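You operate a simulated robot arm through the tools that you are given. There is no shell and no other tool. Be economical: measure what you need, move in short steps, check, and stop when the job is done.

Carry out the task below with a simulated robot arm. There is one attempt and no reset: what you move stays moved.

TASK
Calibrate the meter on the black tile, measure the blue board and sort it by the gloss card.
Fine: long pass or hold tray; the meter goes back on its tile; leave the other boards.
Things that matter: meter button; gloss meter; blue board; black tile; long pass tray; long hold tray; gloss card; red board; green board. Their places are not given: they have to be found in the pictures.

It is judged by the outcome, as a careful person would: the job done as asked, and still so three seconds after it is handed in. It fails if anything else is knocked over, pushed out of place, dropped, spilled or broken.

THE ROBOT
A 7-joint arm with a two-finger parallel gripper, fixed in place. Base frame: the origin is at the foot of the arm, x ahead of it, y to its left, z up; the work surface is at about z = 0. Lengths are in mm, angles in degrees, forces in N, time in s.
With the tool pointing down near the work surface it reaches from about 220 to 580 mm from the base axis. Its first joint turns from -66.0 to 66.0 degrees. Payload 2.5 kg.
Tool frame: the origin (TCP) lies between the finger pads and is the grasp point; the fingertips stand 23 mm ahead of it; z points along the fingers, y is the line along which they close. The gripper opens to 94 mm. The fingers are 38 mm wide and 10 mm thick; the gripper's body (54 by 96 mm) begins 39 mm behind the TCP.
Orientation is that of the tool frame in the base frame, as a unit quaternion [w, x, y, z]. With the fingers straight down and closing along the base's y, the tool's x points along the base's -x, its y along +y and its z along -z.

THE INTERFACE
- The arm moves only by the tool step_arm. Its argument "steps" is one flat list of numbers, 7 for each row, row after row: the turn, a rotation vector about the tool's x, y, z in degrees, then the shift along the tool's x, y, z in mm, then the finger opening in mm, from 0 to 94. In form: [rx, ry, rz, dx, dy, dz, gripper, rx, ry, rz, dx, dy, dz, gripper, ...]. A call has 1 to 10 rows; each row shifts and turns the commanded pose from where the row before left it, along the tool's axes as they then stand. A row lasts 0.2 s, in which the tool goes at most 50 mm and 8.6 degrees; a call with a longer step from one row to the next is refused whole, and so is a gripper value outside its range. A pose out of reach is approached as far as the arm can. The call stops where the force on the tool passes 70 N (or 10 N more than at its start, if that is more) or the arm is blocked; 0.2 s more then pass. The fingers move at their own pace (about 108 mm/s each) and stop on an object; they squeeze with about 42 N. The grip force told is the motor's: it shows also when the fingers shut on nothing. Time passes only in rows, and 0.2 s behind the last, so rows that do not move let the fingers close. It gives the time, the measured TCP pose, the force on the tool (base axes), the opening and the grip force at its end, in the units of the frame above (readings bear some noise).
- Cameras (640 x 400 px; columns grow to the right, rows downward): "scene" is fixed at [122, -396.7, 539.8]; the picture's right is [0.85, -0.52, 0.00], its down [-0.31, -0.51, -0.80] and it looks along [0.42, 0.68, -0.60] (base axes); focal length 330 px, centre (320, 200). "wrist" rides on the gripper at [-39, 0, -44] in the tool frame; the picture's right is [0.00, -1.00, 0.00], its down [0.97, 0.00, -0.24] and it looks along [0.24, 0.00, 0.97] (tool axes); focal length 218 px, centre (320, 200).
- camera(camera): a new picture of that camera. No time passes.
- pixel_to_xyz(camera, pixels): for up to 12 pixels [column, row] of the newest picture of that camera ("zoom" is the newest enlarged one), the place [x, y, z] in the base frame of the surface seen there, good to about 3 mm, but the place of the scene camera against the robot may be out by one fixed shift of up to 18 mm in any direction. No time passes.
- inspect(camera, box): a new picture of the part [left, top, right, bottom] of that camera's present view, enlarged. No time passes.
- sign_off(): hands the job in; it is judged then, once.

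Work in short steps. Measure before you move; look again where a grasp or a placing could have gone wrong, and mend it. You have 80 turns and 46 pictures in all, the two below and enlarged ones among them. Open the gripper and draw the arm clear of the work before you hand the job in, unless the task says otherwise; then end with one line.

The tools are called after "Call:" by a JSON object that holds its "fn" and its "kwargs". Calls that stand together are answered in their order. step_arm: Moves the arm, as the interface text tells. Its arguments: {"type":"object","properties":{"steps":{"type":"array","items":{"type":"number"}}},"required":["steps"]} The other tools are called the same way: camera (camera) takes a picture; pixel_to_xyz (camera, pixels) gives the place of the surface under pixels of a picture; inspect (camera, box) takes an enlarged picture of a part of a camera's view; sign_off () hands the job in.

At the start:

```text
clock: 0.0
ee_pos: [391.6, 29.4, 336.6]
orientation: [0.0, 0.0, 1.0, 0.001]
force: [0.5, -0.2, -0.5]
grip_width: 93.8
grasp_force: 0.0
```

scene: 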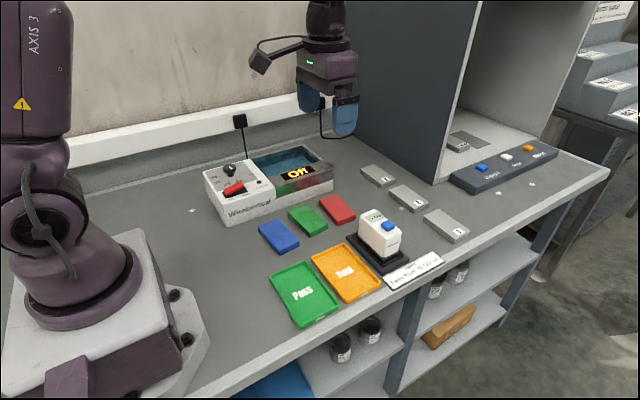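
wrist: 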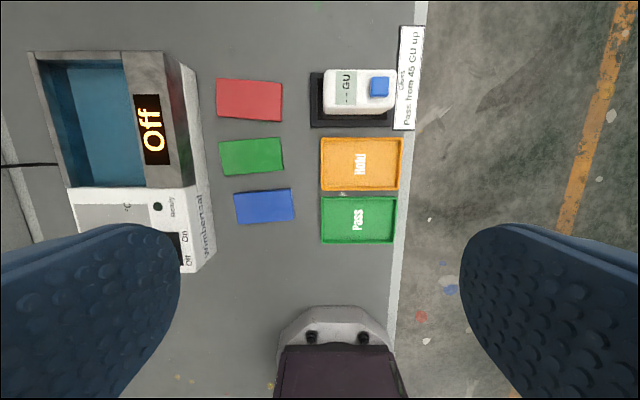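

The wrist view shows the meter on its tile near (358,95), the card at (408,80), and the boards around (260,100/155/205). I'll enlarge these and measure positions.

Call:
{"fn": "inspect", "kwargs": {"camera": "wrist", "box": [200, 20, 440, 260]}}

Call:
{"fn": "inspect", "kwargs": {"camera": "scene", "box": [240, 160, 480, 330]}}

Call:
{"fn": "pixel_to_xyz", "kwargs": {"camera": "wrist", "pixels": [[236, 193], [292, 189], [295, 219], [238, 223], [265, 206], [324, 70], [395, 70], [395, 113], [324, 113], [379, 87], [316, 124], [345, 90]]}}

Call:
{"fn": "pixel_to_xyz", "kwargs": {"camera": "wrist", "pixels": [[322, 140], [402, 140], [399, 189], [322, 189], [322, 198], [396, 198], [394, 242], [322, 242], [360, 235], [340, 175], [312, 75], [410, 100]]}}

```text
1.67 times, centred on (320, 140) of wrist
```

zoom: 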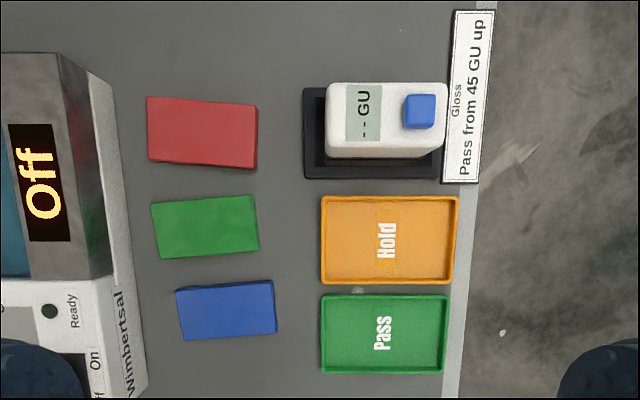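

```text
2.35 times, centred on (360, 245) of scene
```

zoom: 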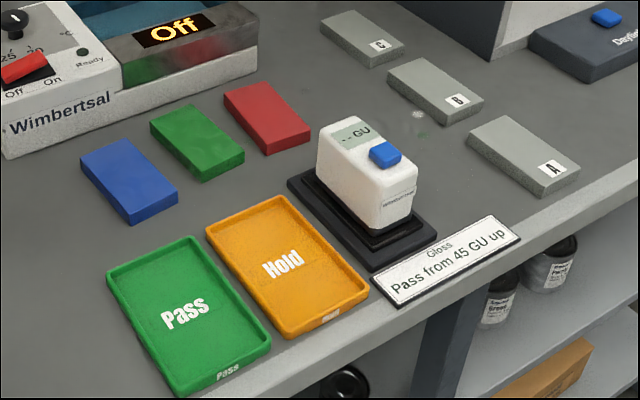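

```text
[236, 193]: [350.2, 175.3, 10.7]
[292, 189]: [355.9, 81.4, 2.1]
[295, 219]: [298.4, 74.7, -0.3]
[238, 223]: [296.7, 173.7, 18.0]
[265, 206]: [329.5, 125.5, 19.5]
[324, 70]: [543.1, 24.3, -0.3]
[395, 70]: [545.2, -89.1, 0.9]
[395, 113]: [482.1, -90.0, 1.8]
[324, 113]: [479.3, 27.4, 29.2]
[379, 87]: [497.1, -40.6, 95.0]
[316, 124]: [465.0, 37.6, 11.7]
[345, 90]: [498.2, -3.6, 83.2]
```

```text
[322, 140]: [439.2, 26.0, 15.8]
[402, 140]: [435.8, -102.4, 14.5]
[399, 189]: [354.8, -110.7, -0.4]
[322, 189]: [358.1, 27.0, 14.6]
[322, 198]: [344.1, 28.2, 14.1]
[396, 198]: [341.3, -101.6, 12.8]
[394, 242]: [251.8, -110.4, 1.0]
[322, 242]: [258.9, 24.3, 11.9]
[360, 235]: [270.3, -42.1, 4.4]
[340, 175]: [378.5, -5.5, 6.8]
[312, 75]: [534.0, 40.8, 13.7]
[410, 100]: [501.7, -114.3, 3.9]
```

The tile, trays and boards lie along base y, and the meter is narrow along x. I'll move over the meter for a close look.

Call:
{"fn": "step_arm", "kwargs": {"steps": [0, 0, 0, -20, -13, 25, 94, 0, 0, 0, -20, -13, 25, 94, 0, 0, 0, -20, -13, 25, 94, 0, 0, 0, -20, -13, 25, 94]}}

Call:
{"fn": "camera", "kwargs": {"camera": "wrist"}}

```text
clock: 1.0
ee_pos: [471.1, -22.7, 237.5]
orientation: [0.001, 0.0, 1.0, 0.0]
force: [-0.2, -0.1, 0.0]
grip_width: 94.1
grasp_force: 0.0
```

```text
41 pictures are left
```

wrist: 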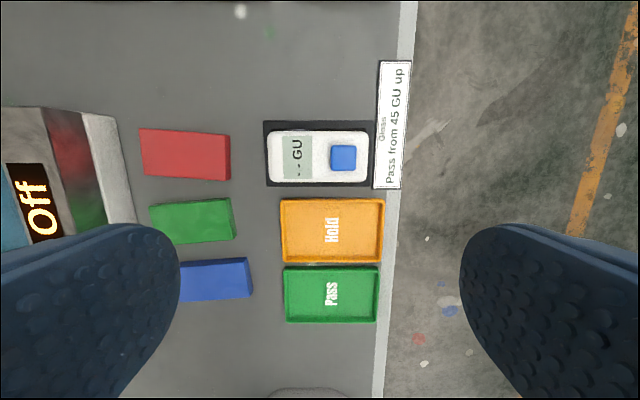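

Call:
{"fn": "pixel_to_xyz", "kwargs": {"camera": "wrist", "pixels": [[343, 157], [333, 147], [354, 147], [354, 168], [318, 133], [318, 179], [300, 133], [300, 180], [270, 157], [365, 157], [264, 123], [264, 185]]}}

Call:
{"fn": "pixel_to_xyz", "kwargs": {"camera": "wrist", "pixels": [[318, 181], [318, 184], [318, 136], [318, 176], [285, 158], [320, 158], [363, 140], [363, 175], [275, 140], [275, 175], [371, 157], [375, 185]]}}

Call:
{"fn": "inspect", "kwargs": {"camera": "wrist", "box": [250, 100, 410, 200]}}

```text
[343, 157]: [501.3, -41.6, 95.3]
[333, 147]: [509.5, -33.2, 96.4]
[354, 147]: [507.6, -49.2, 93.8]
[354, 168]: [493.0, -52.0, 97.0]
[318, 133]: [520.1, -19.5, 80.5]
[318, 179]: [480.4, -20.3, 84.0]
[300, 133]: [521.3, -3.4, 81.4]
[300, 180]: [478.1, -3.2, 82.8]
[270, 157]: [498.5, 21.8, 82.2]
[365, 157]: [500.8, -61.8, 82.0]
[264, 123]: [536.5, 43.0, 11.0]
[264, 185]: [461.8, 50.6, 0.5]
```

```text
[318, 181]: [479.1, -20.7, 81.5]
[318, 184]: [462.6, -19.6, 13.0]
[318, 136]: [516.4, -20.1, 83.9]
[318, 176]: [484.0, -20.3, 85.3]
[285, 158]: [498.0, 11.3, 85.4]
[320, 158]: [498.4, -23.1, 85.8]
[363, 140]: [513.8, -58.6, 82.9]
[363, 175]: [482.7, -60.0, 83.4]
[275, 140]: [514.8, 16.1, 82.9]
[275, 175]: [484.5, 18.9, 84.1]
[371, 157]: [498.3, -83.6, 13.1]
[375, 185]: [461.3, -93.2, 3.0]
```

```text
4.00 times, centred on (330, 150) of wrist
```

zoom: 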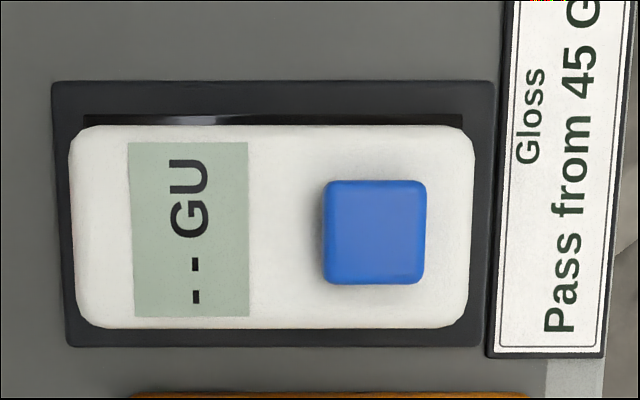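

The meter spans x 479–520, y −65–24 with its top at 83; the button is at (501,−42), top about 95. I'll close the fingers and go above the button.

Call:
{"fn": "step_arm", "kwargs": {"steps": [0, 0, 0, -10, -6, 20, 0, 0, 0, 0, -10, -6, 30, 0, 0, 0, 0, -9.5, -7, 37, 0, 0, 0, 0, 0, 0, 20, 0, 0, 0, 0, 0, 0, 0, 0]}}

Call:
{"fn": "camera", "kwargs": {"camera": "wrist"}}

```text
clock: 2.2
ee_pos: [500.2, -40.5, 130.7]
orientation: [0.0, -0.001, 1.0, 0.0]
force: [0.1, 0.8, -0.5]
grip_width: 0.0
grasp_force: 42.1
```

```text
39 pictures are left
```

wrist: 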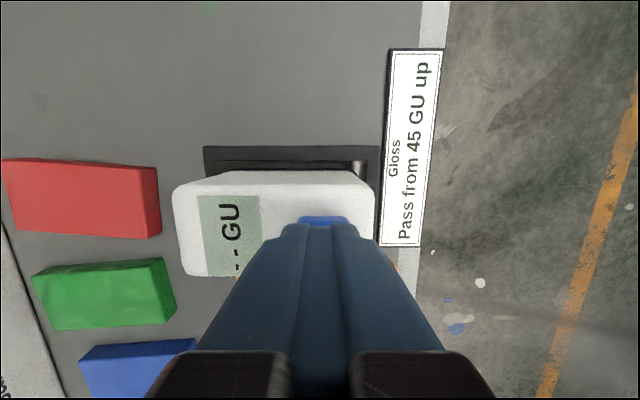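

The fingers are over the button, with the tips at about z 108. I'll go down in small steps.

Call:
{"fn": "step_arm", "kwargs": {"steps": [0, 0, 0, 0, 0, 8, 0, 0, 0, 0, 0, 0, 3, 0, 0, 0, 0, 0, 0, 2, 0, 0, 0, 0, 0, 0, 1, 0]}}

Call:
{"fn": "inspect", "kwargs": {"camera": "wrist", "box": [160, 140, 400, 290]}}

```text
clock: 3.2
ee_pos: [501.3, -40.8, 116.8]
orientation: [0.0, 0.001, 1.0, 0.0]
force: [1.3, 0.7, 1.4]
grip_width: 0.1
grasp_force: 42.8
```

```text
2.67 times, centred on (280, 215) of wrist
```

zoom: 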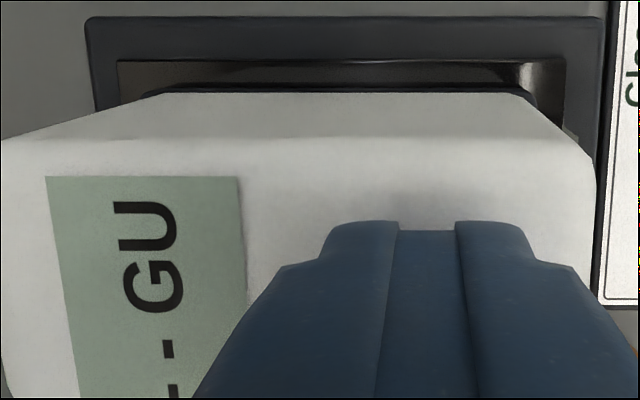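

Light contact, 1.4 N. I'll press on in 1 mm steps.

Call:
{"fn": "step_arm", "kwargs": {"steps": [0, 0, 0, 0, 0, 1, 0, 0, 0, 0, 0, 0, 1, 0, 0, 0, 0, 0, 0, 1, 0]}}

Call:
{"fn": "camera", "kwargs": {"camera": "wrist"}}

```text
clock: 4.0
ee_pos: [500.4, -40.7, 113.4]
orientation: [0.0, 0.0, 1.0, 0.0]
force: [-0.9, -0.5, 3.0]
grip_width: 0.2
grasp_force: 41.5
```

```text
37 pictures are left
```

wrist: 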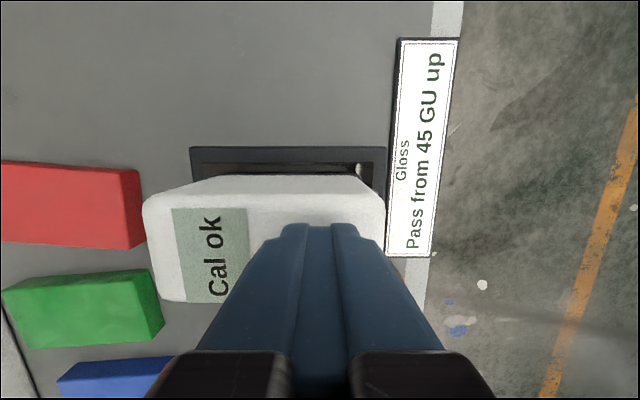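

The display reads "Cal ok". I'll raise, open and turn 90° about the tool axis, moving towards the meter's centre (499.5,−20).

Call:
{"fn": "step_arm", "kwargs": {"steps": [0, 0, 0, 0, 0, -10, 0, 0, 0, 0, 0, 0, -45, 0, 0, 0, 0, 0, 20, -35, 94, 0, 0, 8.5, 0, 0, 0, 94, 0, 0, 8.5, 0, 0, 0, 94, 0, 0, 8.5, 0, 0, 0, 94, 0, 0, 8.5, 0, 0, 0, 94, 0, 0, 8.5, 0, 0, 0, 94, 0, 0, 8.5, 0, 0, 0, 94, 0, 0, 8.5, 0, 0, 0, 94]}}

Call:
{"fn": "step_arm", "kwargs": {"steps": [0, 0, 8.5, 0, 0, 0, 94, 0, 0, 8.5, 0, 0, 0, 94, 0, 0, 8.5, 0, 0, 0, 94, 0, 0, 5, 0, 0, 0, 94, 0, 0, 0, 0, 0, 0, 94]}}

Call:
{"fn": "camera", "kwargs": {"camera": "wrist"}}

```text
clock: 6.2
ee_pos: [499.9, -19.3, 202.7]
orientation: [0.0, 0.498, 0.867, 0.0]
force: [0.4, -0.3, -0.1]
grip_width: 93.9
grasp_force: 0.1
```

```text
clock: 7.4
ee_pos: [501.4, -20.8, 202.4]
orientation: [0.0, 0.708, 0.706, 0.0]
force: [-0.3, 1.5, 0.0]
grip_width: 94.1
grasp_force: 0.1
```

```text
36 pictures are left
```

wrist: 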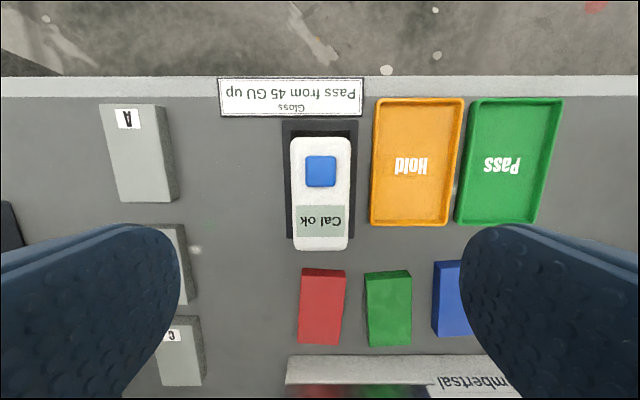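

The meter is centred between the fingers (column 320). I'll go down to TCP z≈62 and grip.

Call:
{"fn": "step_arm", "kwargs": {"steps": [0, 0, 0, 0, -1, 45, 94, 0, 0, 0, 0, 0, 45, 94, 0, 0, 0, 0, 0, 35, 94, 0, 0, 0, 0, 0, 15, 94, 0, 0, 0, 0, 0, 0, 94]}}

```text
clock: 8.6
ee_pos: [499.6, -21.4, 63.4]
orientation: [-0.001, 0.707, 0.707, 0.0]
force: [1.0, -0.7, -0.4]
grip_width: 94.1
grasp_force: 0.2
```

Call:
{"fn": "step_arm", "kwargs": {"steps": [0, 0, 0, 0, 0, 0, 40, 0, 0, 0, 0, 0, 0, 30, 0, 0, 0, 0, 0, 0, 30, 0, 0, 0, 0, 0, 0, 30]}}

Call:
{"fn": "camera", "kwargs": {"camera": "wrist"}}

```text
clock: 9.6
ee_pos: [498.5, -21.6, 62.0]
orientation: [0.0, 0.707, 0.707, 0.0]
force: [0.7, -0.2, -0.3]
grip_width: 45.5
grasp_force: 41.8
```

```text
35 pictures are left
```

wrist: 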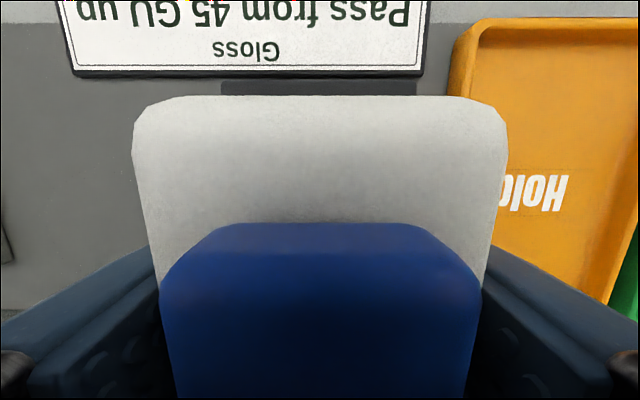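

Gripped at 45.5 mm. I'll lift straight up.

Call:
{"fn": "step_arm", "kwargs": {"steps": [0, 0, 0, 0, 0, -10, 30, 0, 0, 0, 0, 0, -30, 30, 0, 0, 0, 0, 0, -40, 30, 0, 0, 0, 0, 0, -40, 30, 0, 0, 0, 0, 0, 0, 30]}}

Call:
{"fn": "camera", "kwargs": {"camera": "scene"}}

Call:
{"fn": "camera", "kwargs": {"camera": "wrist"}}

```text
clock: 10.8
ee_pos: [500.0, -21.6, 183.6]
orientation: [0.0, 0.707, 0.707, 0.0]
force: [-0.1, 0.0, -4.0]
grip_width: 45.7
grasp_force: 42.0
```

```text
34 pictures are left
```

scene: 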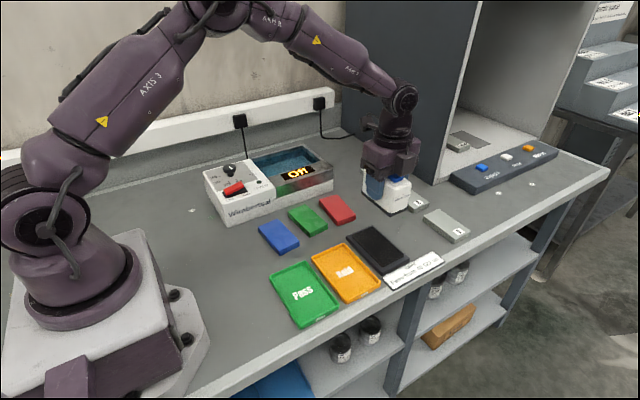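

```text
33 pictures are left
```

wrist: 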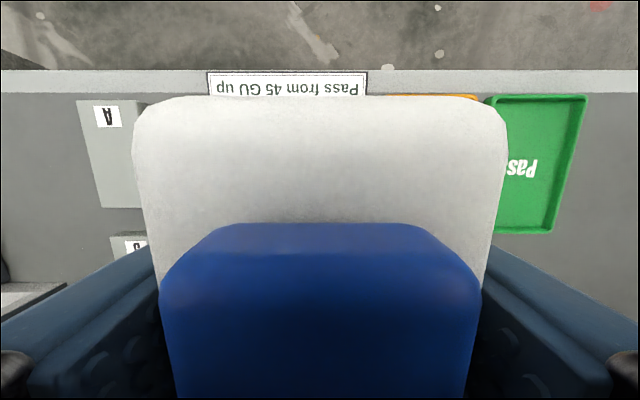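

The tile is bare now. I'll measure the blue board in the scene view, with the tray corners as a reference for the camera shift.

Call:
{"fn": "inspect", "kwargs": {"camera": "scene", "box": [240, 180, 432, 300]}}

```text
3.33 times, centred on (336, 240) of scene
```

zoom: 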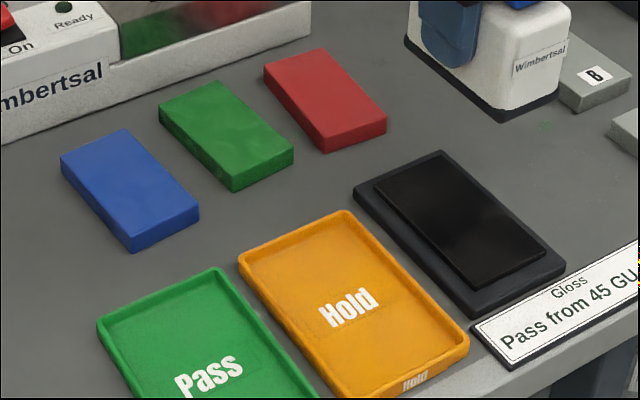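

Call:
{"fn": "pixel_to_xyz", "kwargs": {"camera": "zoom", "pixels": [[64, 157], [126, 131], [197, 209], [133, 238], [130, 183], [241, 260], [344, 213], [466, 335], [221, 270], [99, 323], [375, 189], [440, 153]]}}

Call:
{"fn": "pixel_to_xyz", "kwargs": {"camera": "zoom", "pixels": [[355, 190], [563, 268], [479, 314], [376, 186], [441, 154], [548, 247], [474, 285], [460, 220], [165, 110], [215, 85], [292, 148], [234, 177]]}}

```text
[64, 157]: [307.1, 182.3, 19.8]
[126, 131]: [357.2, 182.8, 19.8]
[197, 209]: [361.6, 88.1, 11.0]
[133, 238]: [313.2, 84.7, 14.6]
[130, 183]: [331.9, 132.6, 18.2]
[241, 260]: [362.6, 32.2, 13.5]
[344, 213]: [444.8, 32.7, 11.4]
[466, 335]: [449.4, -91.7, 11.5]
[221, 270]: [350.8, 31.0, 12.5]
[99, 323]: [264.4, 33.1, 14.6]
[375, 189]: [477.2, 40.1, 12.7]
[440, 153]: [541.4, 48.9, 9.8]
```

```text
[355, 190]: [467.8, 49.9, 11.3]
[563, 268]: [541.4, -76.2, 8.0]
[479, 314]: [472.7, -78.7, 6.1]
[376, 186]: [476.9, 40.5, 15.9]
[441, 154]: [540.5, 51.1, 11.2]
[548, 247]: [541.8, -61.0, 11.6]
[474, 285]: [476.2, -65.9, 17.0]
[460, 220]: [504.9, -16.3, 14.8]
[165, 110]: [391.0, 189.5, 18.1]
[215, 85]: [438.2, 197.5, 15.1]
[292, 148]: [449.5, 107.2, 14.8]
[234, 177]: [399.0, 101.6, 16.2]
```

Scene-minus-wrist shift is about (+6,+6,0), so the blue board's centre is about (329,129), turned ~3°, with its top near z 19. I'll carry the meter above it at this height.

Call:
{"fn": "step_arm", "kwargs": {"steps": [0, 0, 0, 25, -28.5, 0, 30, 0, 0, 0, 25, -28.5, 0, 30, 0, 0, 0, 25, -28.5, 0, 30, 0, 0, 0, 25, -28.5, 0, 30, 0, 0, 0, 25, -28.5, 0, 30, 0, 0, 0, 24, -28.5, 0, 30, 0, 0, -3, 0, 0, 0, 30, 0, 0, 0, 0, 0, 0, 30]}}

Call:
{"fn": "inspect", "kwargs": {"camera": "scene", "box": [208, 120, 400, 280]}}

Call:
{"fn": "camera", "kwargs": {"camera": "wrist"}}

```text
clock: 12.6
ee_pos: [327.8, 129.0, 183.4]
orientation: [0.001, 0.688, 0.726, 0.0]
force: [0.0, 1.1, -4.8]
grip_width: 45.7
grasp_force: 41.8
```

```text
2.50 times, centred on (304, 200) of scene
```

zoom: 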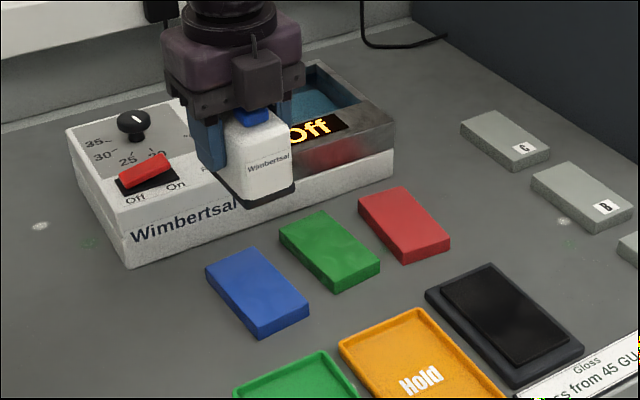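

```text
30 pictures are left
```

wrist: 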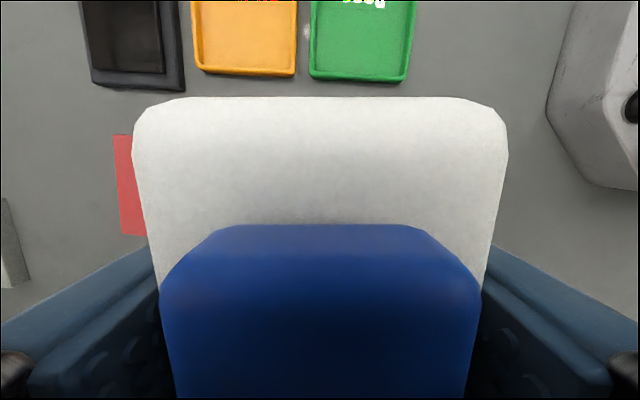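

The meter is over the board. Before lowering I'll check the bath's front edge and re-check the board corners.

Call:
{"fn": "pixel_to_xyz", "kwargs": {"camera": "zoom", "pixels": [[132, 264], [230, 218], [120, 225], [204, 270], [252, 249], [308, 310], [260, 332], [258, 290], [240, 203], [290, 185]]}}

```text
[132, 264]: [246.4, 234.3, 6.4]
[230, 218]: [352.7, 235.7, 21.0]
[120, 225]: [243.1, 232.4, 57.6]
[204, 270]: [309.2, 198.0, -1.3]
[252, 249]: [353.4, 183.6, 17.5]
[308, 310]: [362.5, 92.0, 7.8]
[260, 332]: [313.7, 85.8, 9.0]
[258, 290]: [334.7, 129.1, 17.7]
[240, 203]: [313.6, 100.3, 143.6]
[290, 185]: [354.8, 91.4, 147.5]
```

The bath front is at y≈229, so it's clear. I'll lower to just above the board, then go down gently.

Call:
{"fn": "step_arm", "kwargs": {"steps": [0, 0, 0, 0, 0, 40, 30, 0, 0, 0, 0, 0, 40, 30, 0, 0, 0, 0, 0, 26, 30, 0, 0, 0, 0, 0, 5, 30, 0, 0, 0, 0, 0, 0, 30]}}

Call:
{"fn": "inspect", "kwargs": {"camera": "scene", "box": [208, 160, 368, 280]}}

```text
clock: 13.8
ee_pos: [329.3, 127.9, 72.4]
orientation: [0.001, 0.688, 0.726, 0.0]
force: [0.0, -0.4, -3.5]
grip_width: 45.7
grasp_force: 42.5
```

```text
3.33 times, centred on (288, 220) of scene
```

zoom: 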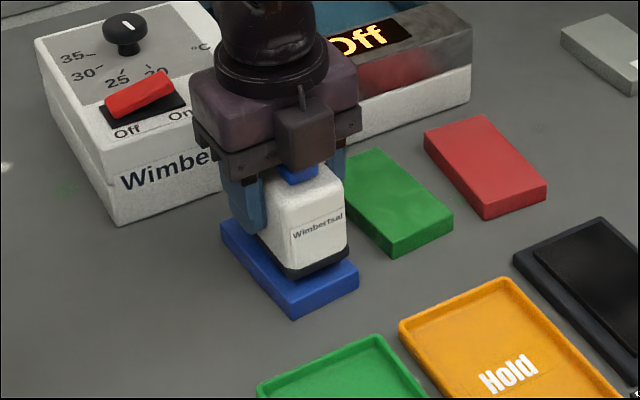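

The meter lines up with the board, a few mm above it. I'll go down until contact.

Call:
{"fn": "step_arm", "kwargs": {"steps": [0, 0, 0, 0, 0, 2, 30, 0, 0, 0, 0, 0, 1, 30, 0, 0, 0, 0, 0, 1, 30, 0, 0, 0, 0, 0, 1, 30]}}

```text
clock: 14.8
ee_pos: [328.0, 128.3, 67.8]
orientation: [0.0, 0.688, 0.725, 0.0]
force: [0.8, -0.4, -4.5]
grip_width: 45.9
grasp_force: 42.0
```

Call:
{"fn": "step_arm", "kwargs": {"steps": [0, 0, 0, 0, 0, 1, 30, 0, 0, 0, 0, 0, 0.5, 30, 0, 0, 0, 0, 0, 0, 30]}}

```text
clock: 15.6
ee_pos: [329.0, 128.6, 65.1]
orientation: [0.0, 0.688, 0.725, 0.0]
force: [0.0, 0.2, -4.2]
grip_width: 46.0
grasp_force: 42.2
```

Call:
{"fn": "step_arm", "kwargs": {"steps": [0, 0, 0, 0, 0, 1, 30, 0, 0, 0, 0, 0, 0, 30]}}

Call:
{"fn": "inspect", "kwargs": {"camera": "scene", "box": [248, 200, 328, 260]}}

```text
clock: 16.2
ee_pos: [328.9, 128.4, 64.0]
orientation: [0.0, 0.688, 0.725, 0.0]
force: [0.3, -0.6, -4.1]
grip_width: 45.6
grasp_force: 42.0
```

```text
6.67 times, centred on (288, 230) of scene
```

zoom: 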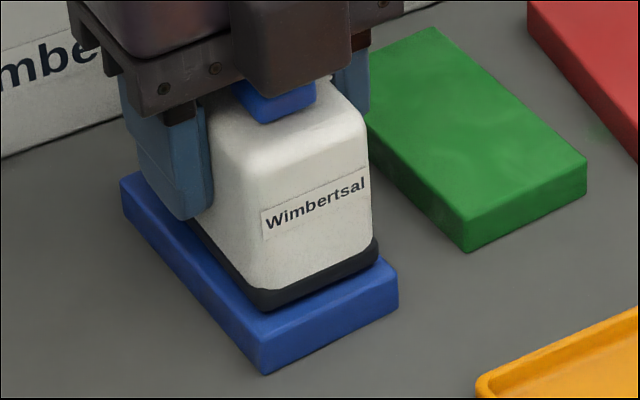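

Call:
{"fn": "step_arm", "kwargs": {"steps": [0, 0, 0, 0, 0, 1, 30, 0, 0, 0, 0, 0, 0, 30]}}

Call:
{"fn": "pixel_to_xyz", "kwargs": {"camera": "zoom", "pixels": [[263, 336], [396, 266], [266, 303], [375, 250], [330, 300], [290, 320], [265, 345]]}}

```text
clock: 16.8
ee_pos: [329.9, 128.4, 62.8]
orientation: [0.0, 0.688, 0.725, 0.0]
force: [0.1, -0.4, -3.5]
grip_width: 46.0
grasp_force: 42.0
```

```text
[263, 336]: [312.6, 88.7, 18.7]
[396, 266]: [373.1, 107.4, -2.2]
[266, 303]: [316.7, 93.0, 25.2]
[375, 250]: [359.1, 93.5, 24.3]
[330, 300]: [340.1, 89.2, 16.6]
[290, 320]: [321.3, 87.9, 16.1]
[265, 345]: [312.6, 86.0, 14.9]
```

Margins are good: the meter front is ~6 mm inside the board edge. I'll keep going down in small steps.

Call:
{"fn": "step_arm", "kwargs": {"steps": [0, 0, 0, 0, 0, 1, 30, 0, 0, 0, 0, 0, 0, 30]}}

Call:
{"fn": "step_arm", "kwargs": {"steps": [0, 0, 0, 0, 0, 1, 30, 0, 0, 0, 0, 0, 0, 30]}}

```text
clock: 17.4
ee_pos: [328.5, 127.8, 62.2]
orientation: [0.0, 0.688, 0.725, -0.001]
force: [-0.3, -0.2, -4.2]
grip_width: 45.7
grasp_force: 42.1
```

```text
clock: 18.0
ee_pos: [328.6, 127.9, 62.0]
orientation: [-0.001, 0.689, 0.725, 0.0]
force: [-6.3, -3.5, 25.8]
grip_width: 45.8
grasp_force: 41.8
```

Contact at TCP z≈62. I'll ease off slightly and open.

Call:
{"fn": "step_arm", "kwargs": {"steps": [0, 0, 0, 0, 0, -0.7, 30, 0, 0, 0, 0, 0, 0, 30]}}

Call:
{"fn": "step_arm", "kwargs": {"steps": [0, 0, 0, 0, 0, 0, 60, 0, 0, 0, 0, 0, 0, 80, 0, 0, 0, 0, 0, 0, 80, 0, 0, 0, 0, 0, -20, 80, 0, 0, 0, 0, 0, -40, 80, 0, 0, 0, 0, 0, -40, 80, 0, 0, 0, 0, 0, -10, 0, 0, 0, 0, 0, 0, 0, 0]}}

Call:
{"fn": "camera", "kwargs": {"camera": "wrist"}}

Call:
{"fn": "inspect", "kwargs": {"camera": "scene", "box": [228, 180, 348, 270]}}

```text
clock: 18.6
ee_pos: [329.7, 128.7, 61.7]
orientation: [0.0, 0.688, 0.726, 0.0]
force: [-0.5, -2.1, 17.6]
grip_width: 45.6
grasp_force: 42.1
```

```text
clock: 20.4
ee_pos: [328.5, 128.9, 172.9]
orientation: [0.0, 0.689, 0.725, 0.0]
force: [0.7, 0.2, 0.8]
grip_width: 0.0
grasp_force: 42.1
```

```text
27 pictures are left
```

wrist: 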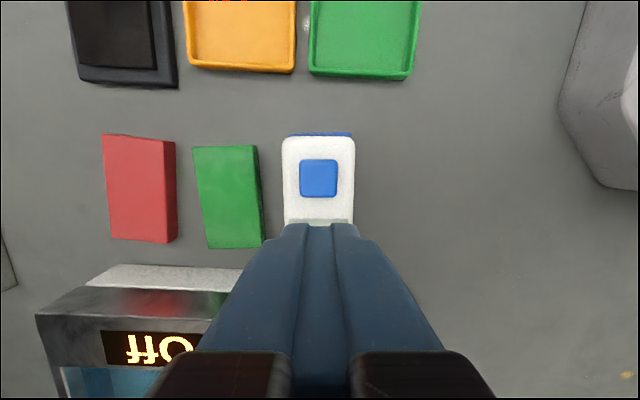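

```text
4.44 times, centred on (288, 225) of scene
```

zoom: 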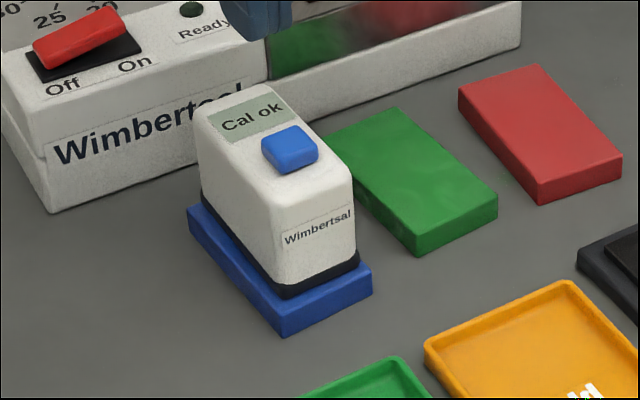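

The meter stands squarely on the blue board. I'll move 20 mm along tool −x to over the button, and lower.

Call:
{"fn": "step_arm", "kwargs": {"steps": [0, 0, 0, -20, 1, 0, 0, 0, 0, 0, 0, 0, 40, 0, 0, 0, 0, 0, 0, 12, 0, 0, 0, 0, 0, 0, 3, 0, 0, 0, 0, 0, 0, 0, 0]}}

Call:
{"fn": "inspect", "kwargs": {"camera": "scene", "box": [228, 180, 348, 270]}}

```text
clock: 21.6
ee_pos: [331.7, 108.2, 117.2]
orientation: [-0.001, 0.689, 0.725, 0.0]
force: [-0.1, 0.1, 1.2]
grip_width: 0.1
grasp_force: 41.9
```

```text
4.44 times, centred on (288, 225) of scene
```

zoom: 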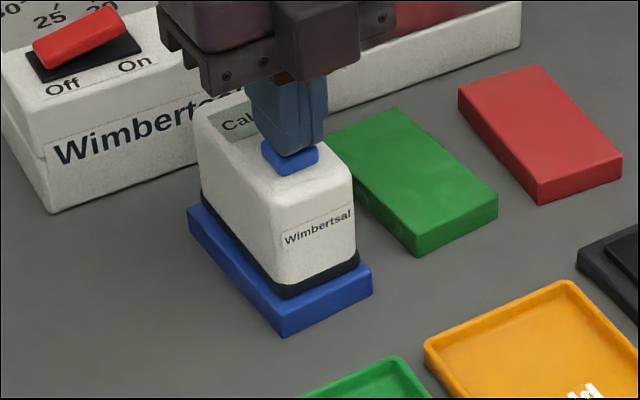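

The fingers are on the button. I'll press 3–4 mm.

Call:
{"fn": "step_arm", "kwargs": {"steps": [0, 0, 0, 0, 0, 1, 0, 0, 0, 0, 0, 0, 1, 0, 0, 0, 0, 0, 0, 1, 0, 0, 0, 0, 0, 0, 0.7, 0]}}

Call:
{"fn": "step_arm", "kwargs": {"steps": [0, 0, 0, 0, 0, -10, 0, 0, 0, 0, 0, 0, -45, 0, 0, 0, 0, 20, -1, -10, 0]}}

Call:
{"fn": "inspect", "kwargs": {"camera": "scene", "box": [248, 180, 328, 240]}}

```text
clock: 22.6
ee_pos: [332.1, 108.5, 113.8]
orientation: [0.0, 0.688, 0.726, 0.0]
force: [0.8, 0.7, 1.4]
grip_width: 0.0
grasp_force: 41.8
```

```text
clock: 23.4
ee_pos: [328.2, 127.3, 178.2]
orientation: [0.0, 0.689, 0.725, -0.001]
force: [0.4, -0.3, 0.0]
grip_width: 0.2
grasp_force: 42.0
```

```text
6.67 times, centred on (288, 210) of scene
```

zoom: 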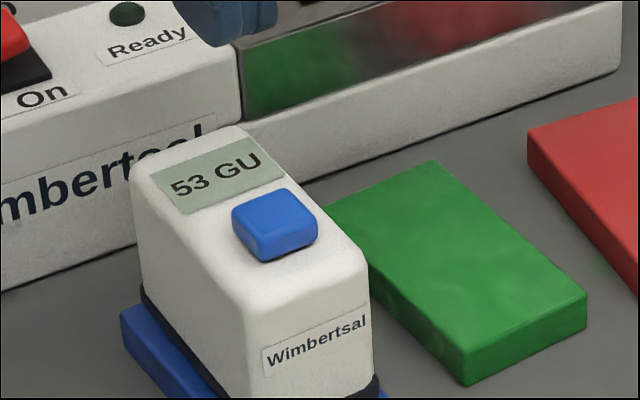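

The display reads 53 GU, which is ≥ 45, so Pass. I'll regrip the meter.

Call:
{"fn": "step_arm", "kwargs": {"steps": [0, 0, 0, 0.5, 0, 0, 80, 0, 0, 0, 0, 0, 0, 80, 0, 0, 0, 0, 0, 40, 80, 0, 0, 0, 0, 0, 40, 80, 0, 0, 0, 0, 0, 30, 80, 0, 0, 0, 0, 0, 5.5, 80, 0, 0, 0, 0, 0, 0, 80]}}

Call:
{"fn": "step_arm", "kwargs": {"steps": [0, 0, 0, 0, 0, 0, 40, 0, 0, 0, 0, 0, 0, 30, 0, 0, 0, 0, 0, 0, 30, 0, 0, 0, 0, 0, 0, 30]}}

```text
clock: 25.0
ee_pos: [329.1, 128.6, 62.6]
orientation: [0.0, 0.688, 0.726, 0.0]
force: [-0.1, 0.2, -0.6]
grip_width: 79.7
grasp_force: 0.0
```

```text
clock: 26.0
ee_pos: [327.8, 127.8, 62.3]
orientation: [0.0, 0.689, 0.725, 0.001]
force: [1.0, 0.1, 0.0]
grip_width: 45.9
grasp_force: 42.0
```

Gripped again at 45.9. I'll lift, undo the 3° turn and carry it back above the tile at TCP (499.5,−21.5).

Call:
{"fn": "step_arm", "kwargs": {"steps": [0, 0, 0, 0, 0, -10, 30, 0, 0, 0, 0, 0, -40, 30, 0, 0, 0, 0, 0, -40, 30, 0, 0, 3, 0, 0, -25, 30, 0, 0, 0, -25, 28.5, 0, 30, 0, 0, 0, -25, 28.5, 0, 30, 0, 0, 0, -25, 28.5, 0, 30, 0, 0, 0, -25, 28.5, 0, 30, 0, 0, 0, -25, 28.5, 0, 30, 0, 0, 0, -24.5, 28.5, 0, 30]}}

Call:
{"fn": "step_arm", "kwargs": {"steps": [0, 0, 0, 0, 0, 0, 30, 0, 0, 0, 0, 0, 0, 30]}}

Call:
{"fn": "camera", "kwargs": {"camera": "scene"}}

```text
clock: 28.2
ee_pos: [500.0, -21.2, 178.3]
orientation: [0.0, 0.707, 0.708, 0.0]
force: [-0.3, -0.4, -3.5]
grip_width: 45.8
grasp_force: 41.9
```

```text
clock: 28.8
ee_pos: [498.4, -21.2, 179.4]
orientation: [-0.001, 0.707, 0.707, 0.0]
force: [0.9, -0.3, -2.8]
grip_width: 45.8
grasp_force: 41.8
```

```text
23 pictures are left
```

scene: 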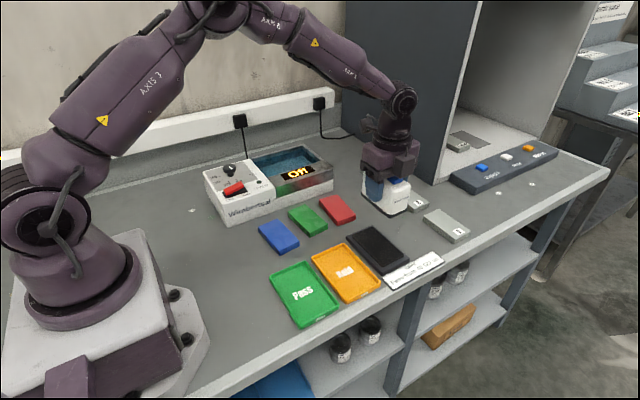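

The pose matches the pick-up and the blue board stayed put. I'll lower to just above the tile.

Call:
{"fn": "step_arm", "kwargs": {"steps": [0, 0, 0, 0, 0, 40, 30, 0, 0, 0, 0, 0, 40, 30, 0, 0, 0, 0, 0, 30, 30, 0, 0, 0, 0, 0, 4, 30, 0, 0, 0, 0, 0, 0, 30]}}

Call:
{"fn": "inspect", "kwargs": {"camera": "scene", "box": [320, 180, 440, 290]}}

```text
clock: 30.0
ee_pos: [498.9, -21.0, 63.6]
orientation: [0.001, 0.707, 0.708, 0.001]
force: [-0.4, -0.3, -3.9]
grip_width: 46.2
grasp_force: 41.8
```

```text
3.64 times, centred on (380, 235) of scene
```

zoom: 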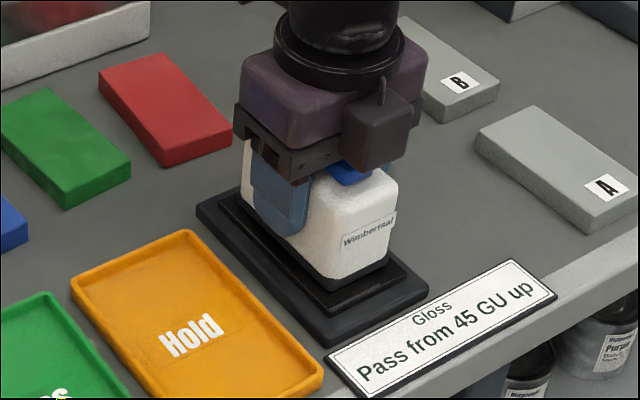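

Call:
{"fn": "step_arm", "kwargs": {"steps": [0, 0, 0, 0, 0, 1, 30, 0, 0, 0, 0, 0, 0, 30]}}

Call:
{"fn": "step_arm", "kwargs": {"steps": [0, 0, 0, 0, 0, 0.7, 30, 0, 0, 0, 0, 0, 0, 30]}}

```text
clock: 30.6
ee_pos: [499.4, -21.8, 63.5]
orientation: [-0.001, 0.708, 0.707, 0.0]
force: [-0.9, 1.0, -3.8]
grip_width: 45.9
grasp_force: 42.1
```

```text
clock: 31.2
ee_pos: [500.5, -21.8, 62.8]
orientation: [0.0, 0.707, 0.707, 0.0]
force: [0.2, -0.3, -2.0]
grip_width: 45.8
grasp_force: 41.8
```

Call:
{"fn": "step_arm", "kwargs": {"steps": [0, 0, 0, 0, 0, 0.6, 30, 0, 0, 0, 0, 0, 0, 30]}}

```text
clock: 31.8
ee_pos: [499.6, -21.0, 62.8]
orientation: [0.0, 0.707, 0.708, 0.0]
force: [-4.3, 0.1, 8.6]
grip_width: 45.9
grasp_force: 42.2
```

In contact (8.6 N up). I'll release and rise.

Call:
{"fn": "step_arm", "kwargs": {"steps": [0, 0, 0, 0, 0, 0, 60, 0, 0, 0, 0, 0, 0, 80, 0, 0, 0, 0, 0, 0, 80, 0, 0, 0, 0, 0, -20, 80, 0, 0, 0, 0, 0, -40, 80, 0, 0, 0, 0, 0, -40, 80, 0, 0, 0, 0, 0, -20, 80, 0, 0, 0, 0, 0, 0, 80]}}

Call:
{"fn": "inspect", "kwargs": {"camera": "scene", "box": [240, 180, 448, 310]}}

Call:
{"fn": "camera", "kwargs": {"camera": "wrist"}}

```text
clock: 33.6
ee_pos: [500.0, -19.2, 181.8]
orientation: [0.0, 0.706, 0.708, 0.0]
force: [0.2, 0.5, 0.3]
grip_width: 80.0
grasp_force: 0.2
```

```text
3.08 times, centred on (344, 245) of scene
```

zoom: 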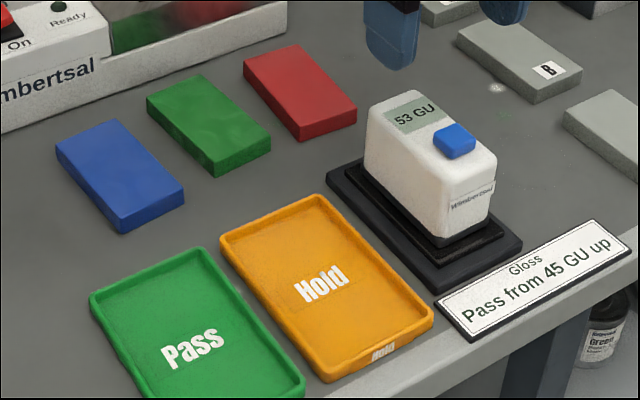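

```text
20 pictures are left
```

wrist: 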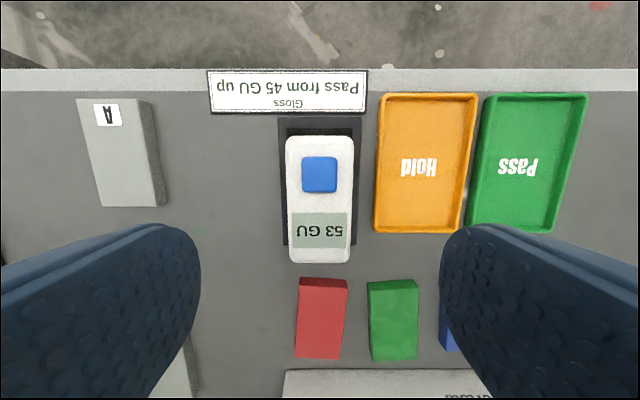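

The meter is back on its tile and undisturbed. Now I'll measure the Pass tray in this wrist view.

Call:
{"fn": "pixel_to_xyz", "kwargs": {"camera": "wrist", "pixels": [[486, 95], [588, 95], [551, 231], [469, 229], [492, 101], [580, 101], [547, 226], [476, 224], [525, 160], [510, 97], [510, 230], [575, 160]]}}

Call:
{"fn": "step_arm", "kwargs": {"steps": [0, 0, 0, 25, -28.5, 0, 80, 0, 0, 0, 25, -28.5, 0, 80, 0, 0, 0, 25, -28.5, 0, 80, 0, 0, 0, 25, -28.5, 0, 80, 0, 0, 0, 25, -28.5, 0, 80, 0, 0, 0, 23, -28.5, 0, 80, 0, 0, -3, 0, 0, 0, 80, 0, 0, 0, 0, 0, 0, 80]}}

Call:
{"fn": "camera", "kwargs": {"camera": "wrist"}}

```text
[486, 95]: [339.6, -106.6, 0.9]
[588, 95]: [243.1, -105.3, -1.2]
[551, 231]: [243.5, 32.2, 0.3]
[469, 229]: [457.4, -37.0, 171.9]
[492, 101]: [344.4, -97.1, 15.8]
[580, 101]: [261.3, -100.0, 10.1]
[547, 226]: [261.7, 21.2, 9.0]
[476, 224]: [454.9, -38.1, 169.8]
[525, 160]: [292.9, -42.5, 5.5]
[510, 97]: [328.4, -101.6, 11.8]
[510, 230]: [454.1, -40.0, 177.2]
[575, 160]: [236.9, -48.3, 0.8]
```

```text
clock: 35.4
ee_pos: [329.3, 128.6, 181.5]
orientation: [0.0, 0.688, 0.726, 0.0]
force: [-0.2, -0.6, 0.2]
grip_width: 80.1
grasp_force: 0.1
```

```text
19 pictures are left
```

wrist: 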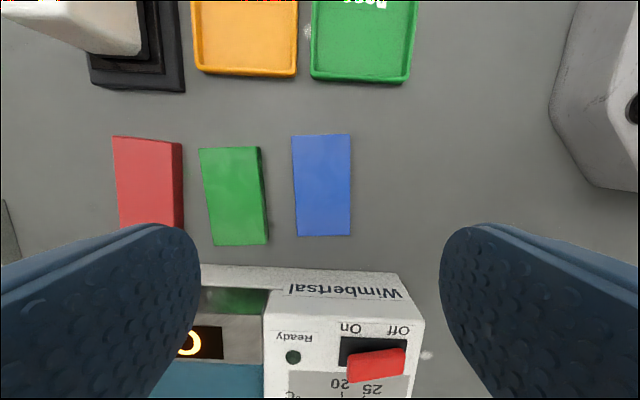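

Call:
{"fn": "pixel_to_xyz", "kwargs": {"camera": "wrist", "pixels": [[294, 138], [348, 137], [348, 233], [299, 234], [321, 185], [236, 240], [315, 76], [405, 78], [321, 70], [401, 73], [362, 78], [265, 160]]}}

```text
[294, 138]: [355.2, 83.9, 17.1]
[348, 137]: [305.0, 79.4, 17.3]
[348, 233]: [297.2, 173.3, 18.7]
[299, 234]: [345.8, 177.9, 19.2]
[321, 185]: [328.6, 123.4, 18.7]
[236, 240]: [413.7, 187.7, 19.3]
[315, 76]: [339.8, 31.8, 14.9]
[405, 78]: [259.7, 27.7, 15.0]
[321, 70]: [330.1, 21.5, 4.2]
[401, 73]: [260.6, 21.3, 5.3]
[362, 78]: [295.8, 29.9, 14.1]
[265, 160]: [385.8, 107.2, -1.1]
```

The blue board's centre is about (326,128), turned ~5°, top at 18. I'll turn 2° more, narrow to 66 mm and go down to TCP z 32, so the tips sit at ~9.

Call:
{"fn": "step_arm", "kwargs": {"steps": [0, 0, -2, 0, -3, 0, 66, 0, 0, 0, 0, 0, 45, 66, 0, 0, 0, 0, 0, 45, 66, 0, 0, 0, 0, 0, 40, 66, 0, 0, 0, 0, 0, 12, 66, 0, 0, 0, 0, 0, 7.5, 66, 0, 0, 0, 0, 0, 0, 66]}}

Call:
{"fn": "inspect", "kwargs": {"camera": "scene", "box": [228, 180, 348, 270]}}

```text
clock: 37.0
ee_pos: [325.9, 128.4, 32.5]
orientation: [0.0, 0.676, 0.737, 0.0]
force: [0.3, 0.2, 0.4]
grip_width: 66.2
grasp_force: 0.1
```

```text
4.44 times, centred on (288, 225) of scene
```

zoom: 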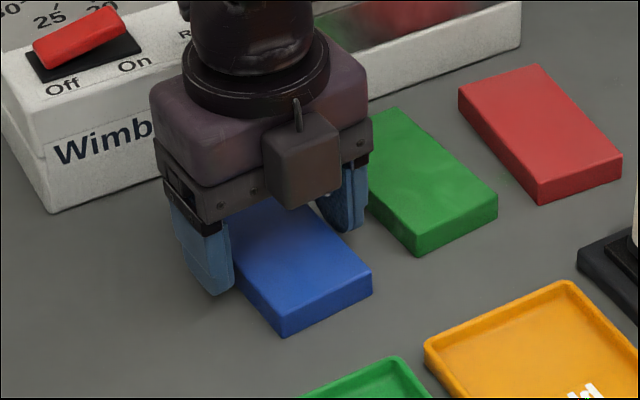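

The fingers straddle the board. I'll close and lift a little.

Call:
{"fn": "step_arm", "kwargs": {"steps": [0, 0, 0, 0, 0, 0, 50, 0, 0, 0, 0, 0, 0, 40, 0, 0, 0, 0, 0, 0, 40, 0, 0, 0, 0, 0, 0, 40, 0, 0, 0, 0, 0, -10, 40, 0, 0, 0, 0, 0, -20, 40, 0, 0, 0, 0, 0, -20, 40, 0, 0, 0, 0, 0, 0, 40]}}

Call:
{"fn": "inspect", "kwargs": {"camera": "scene", "box": [208, 150, 368, 270]}}

```text
clock: 38.8
ee_pos: [324.7, 127.0, 82.7]
orientation: [0.0, 0.675, 0.738, 0.001]
force: [-0.1, 0.0, -0.9]
grip_width: 53.9
grasp_force: 42.0
```

```text
3.33 times, centred on (288, 210) of scene
```

zoom: 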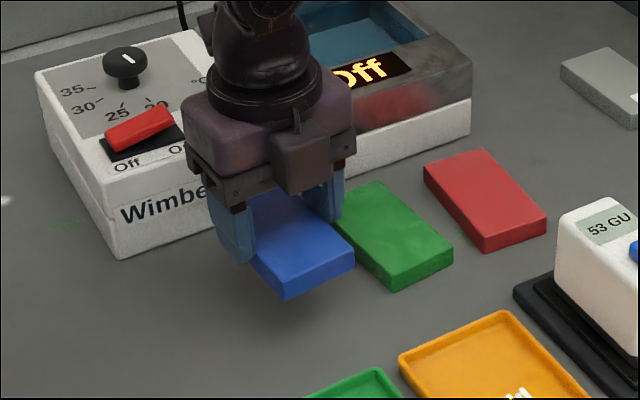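

The board is held at 53.9 mm. I'll turn back 5° and carry it over the Pass tray's centre, about (302,−38).

Call:
{"fn": "step_arm", "kwargs": {"steps": [0, 0, 5, 0, 0, -20, 40, 0, 0, 0, -40, -6, 0, 40, 0, 0, 0, -42, -6, 0, 40, 0, 0, 0, -42, -6, 0, 40, 0, 0, 0, -42, -5, 0, 40, 0, 0, 0, 0, 0, 0, 40]}}

Call:
{"fn": "camera", "kwargs": {"camera": "wrist"}}

Call:
{"fn": "inspect", "kwargs": {"camera": "scene", "box": [220, 200, 412, 340]}}

```text
clock: 40.2
ee_pos: [303.2, -37.6, 101.6]
orientation: [0.0, 0.707, 0.707, -0.001]
force: [0.2, 0.0, -0.9]
grip_width: 53.9
grasp_force: 42.2
```

```text
16 pictures are left
```

wrist: 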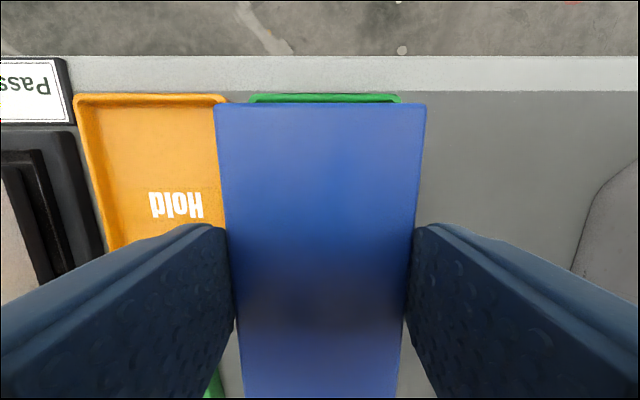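

```text
2.86 times, centred on (316, 270) of scene
```

zoom: 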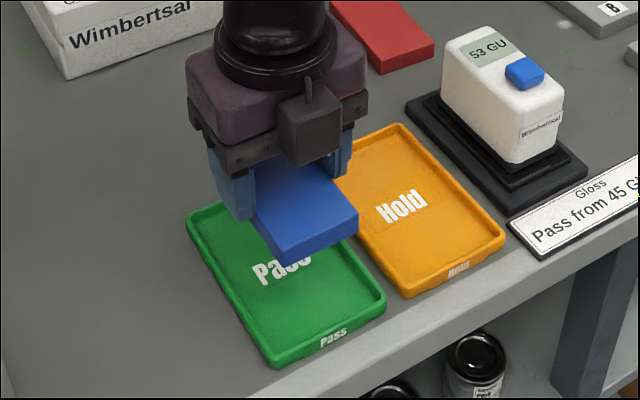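

The tray's front edge spans columns 248–402 (centre 325), so I'll shift ~2 mm towards −x and lower until contact near TCP z 37.

Call:
{"fn": "step_arm", "kwargs": {"steps": [0, 0, 0, 0, -2, 30, 40, 0, 0, 0, 0, 0, 25, 40, 0, 0, 0, 0, 0, 5, 40, 0, 0, 0, 0, 0, 0, 40]}}

Call:
{"fn": "inspect", "kwargs": {"camera": "scene", "box": [250, 230, 370, 330]}}

Call:
{"fn": "camera", "kwargs": {"camera": "wrist"}}

```text
clock: 41.2
ee_pos: [301.4, -38.8, 42.5]
orientation: [0.0, 0.707, 0.707, 0.001]
force: [0.4, -0.6, -1.3]
grip_width: 54.0
grasp_force: 42.0
```

```text
4.00 times, centred on (310, 280) of scene
```

zoom: 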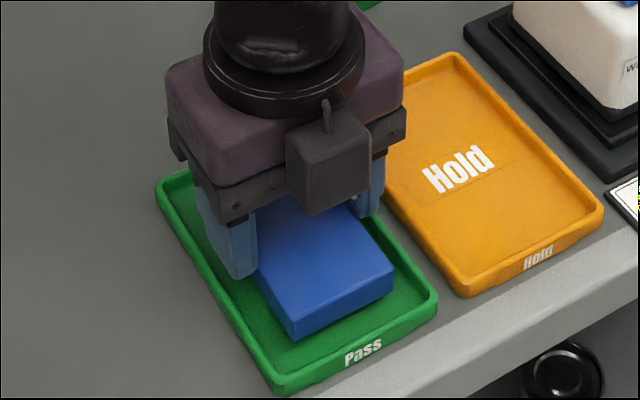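

```text
13 pictures are left
```

wrist: 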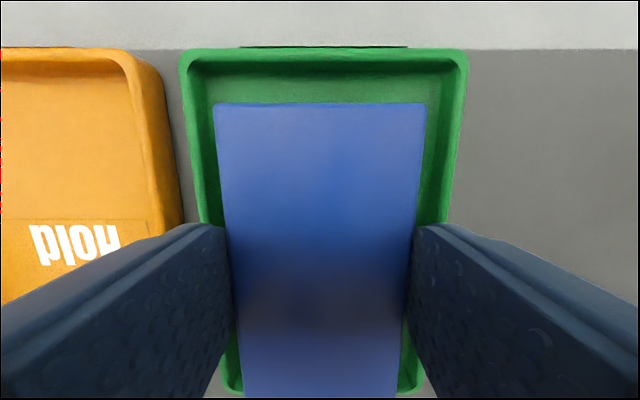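

Well within the tray. I'll shift 1 mm more and go down the last few mm.

Call:
{"fn": "step_arm", "kwargs": {"steps": [0, 0, 0, 0, -1, 2, 40, 0, 0, 0, 0, 0, 1.5, 40, 0, 0, 0, 0, 0, 1, 40, 0, 0, 0, 0, 0, 0, 40]}}

```text
clock: 42.2
ee_pos: [299.5, -38.7, 37.6]
orientation: [0.001, 0.707, 0.707, 0.0]
force: [0.3, 0.3, 0.2]
grip_width: 54.0
grasp_force: 41.5
```

Call:
{"fn": "step_arm", "kwargs": {"steps": [0, 0, 0, 0, 0, 0.7, 40, 0, 0, 0, 0, 0, 0, 40]}}

```text
clock: 42.8
ee_pos: [300.1, -39.6, 37.7]
orientation: [-0.001, 0.707, 0.707, 0.0]
force: [-0.2, -0.3, -1.2]
grip_width: 54.1
grasp_force: 42.5
```

Call:
{"fn": "step_arm", "kwargs": {"steps": [0, 0, 0, 0, 0, 0.8, 40, 0, 0, 0, 0, 0, 0, 40]}}

```text
clock: 43.4
ee_pos: [299.2, -38.3, 37.2]
orientation: [0.0, 0.707, 0.707, 0.0]
force: [-0.5, 0.1, 0.1]
grip_width: 53.7
grasp_force: 42.0
```

Call:
{"fn": "step_arm", "kwargs": {"steps": [0, 0, 0, 0, 0, 0.8, 40, 0, 0, 0, 0, 0, 0, 40]}}

```text
clock: 44.0
ee_pos: [299.8, -39.0, 35.8]
orientation: [0.0, 0.707, 0.707, 0.0]
force: [-5.4, 0.8, 22.3]
grip_width: 53.8
grasp_force: 42.3
```

Contact on the tray floor. I'll ease up slightly, open only to 59 so the tray walls aren't touched, and rise.

Call:
{"fn": "step_arm", "kwargs": {"steps": [0, 0, 0, 0, 0, -0.6, 40, 0, 0, 0, 0, 0, 0, 58, 0, 0, 0, 0, 0, 0, 58, 0, 0, 0, 0, 0, -5, 59, 0, 0, 0, 0, 0, -10, 62, 0, 0, 0, 0, 0, -40, 80, 0, 0, 0, 0, 0, -45, 94, 0, 0, 0, 0, 0, -45, 94, 0, 0, 0, 0, 0, -20, 94]}}

Call:
{"fn": "camera", "kwargs": {"camera": "wrist"}}

Call:
{"fn": "camera", "kwargs": {"camera": "scene"}}

```text
clock: 46.0
ee_pos: [298.8, -37.9, 201.0]
orientation: [0.0, 0.707, 0.707, 0.0]
force: [0.2, -0.2, 0.4]
grip_width: 94.1
grasp_force: 0.1
```

```text
12 pictures are left
```

wrist: 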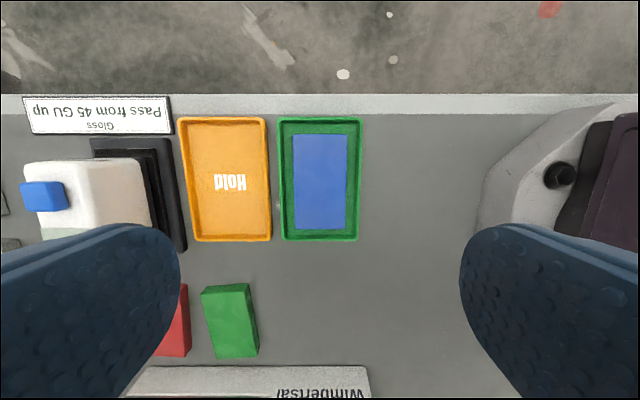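

```text
11 pictures are left
```

scene: 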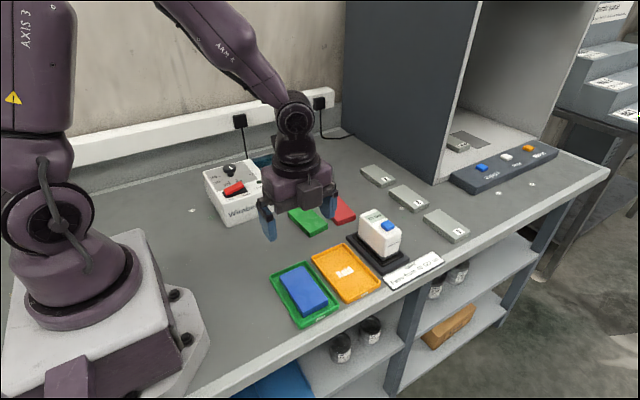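

The blue board lies flat in the Pass tray, the meter is on its tile and the other boards haven't moved. I'll draw the arm up clear.

Call:
{"fn": "step_arm", "kwargs": {"steps": [0, 0, 0, 0, 0, -45, 94, 0, 0, 0, 0, 0, -45, 94, 0, 0, 0, 0, 0, -30, 94, 0, 0, 0, 0, 0, 0, 94]}}

Call:
{"fn": "sign_off", "kwargs": {}}

```text
clock: 47.0
ee_pos: [300.4, -38.2, 321.1]
orientation: [0.0, 0.707, 0.707, 0.0]
force: [0.2, -0.5, 0.1]
grip_width: 94.0
grasp_force: 0.1
```

```text
The job is handed in.
```

I calibrated the meter on the black tile ("Cal ok") and measured the blue board at 53 GU (the card passes from 45 GU up); the board is now in the Pass tray, the meter is back on its tile, and the red and green boards were left alone.
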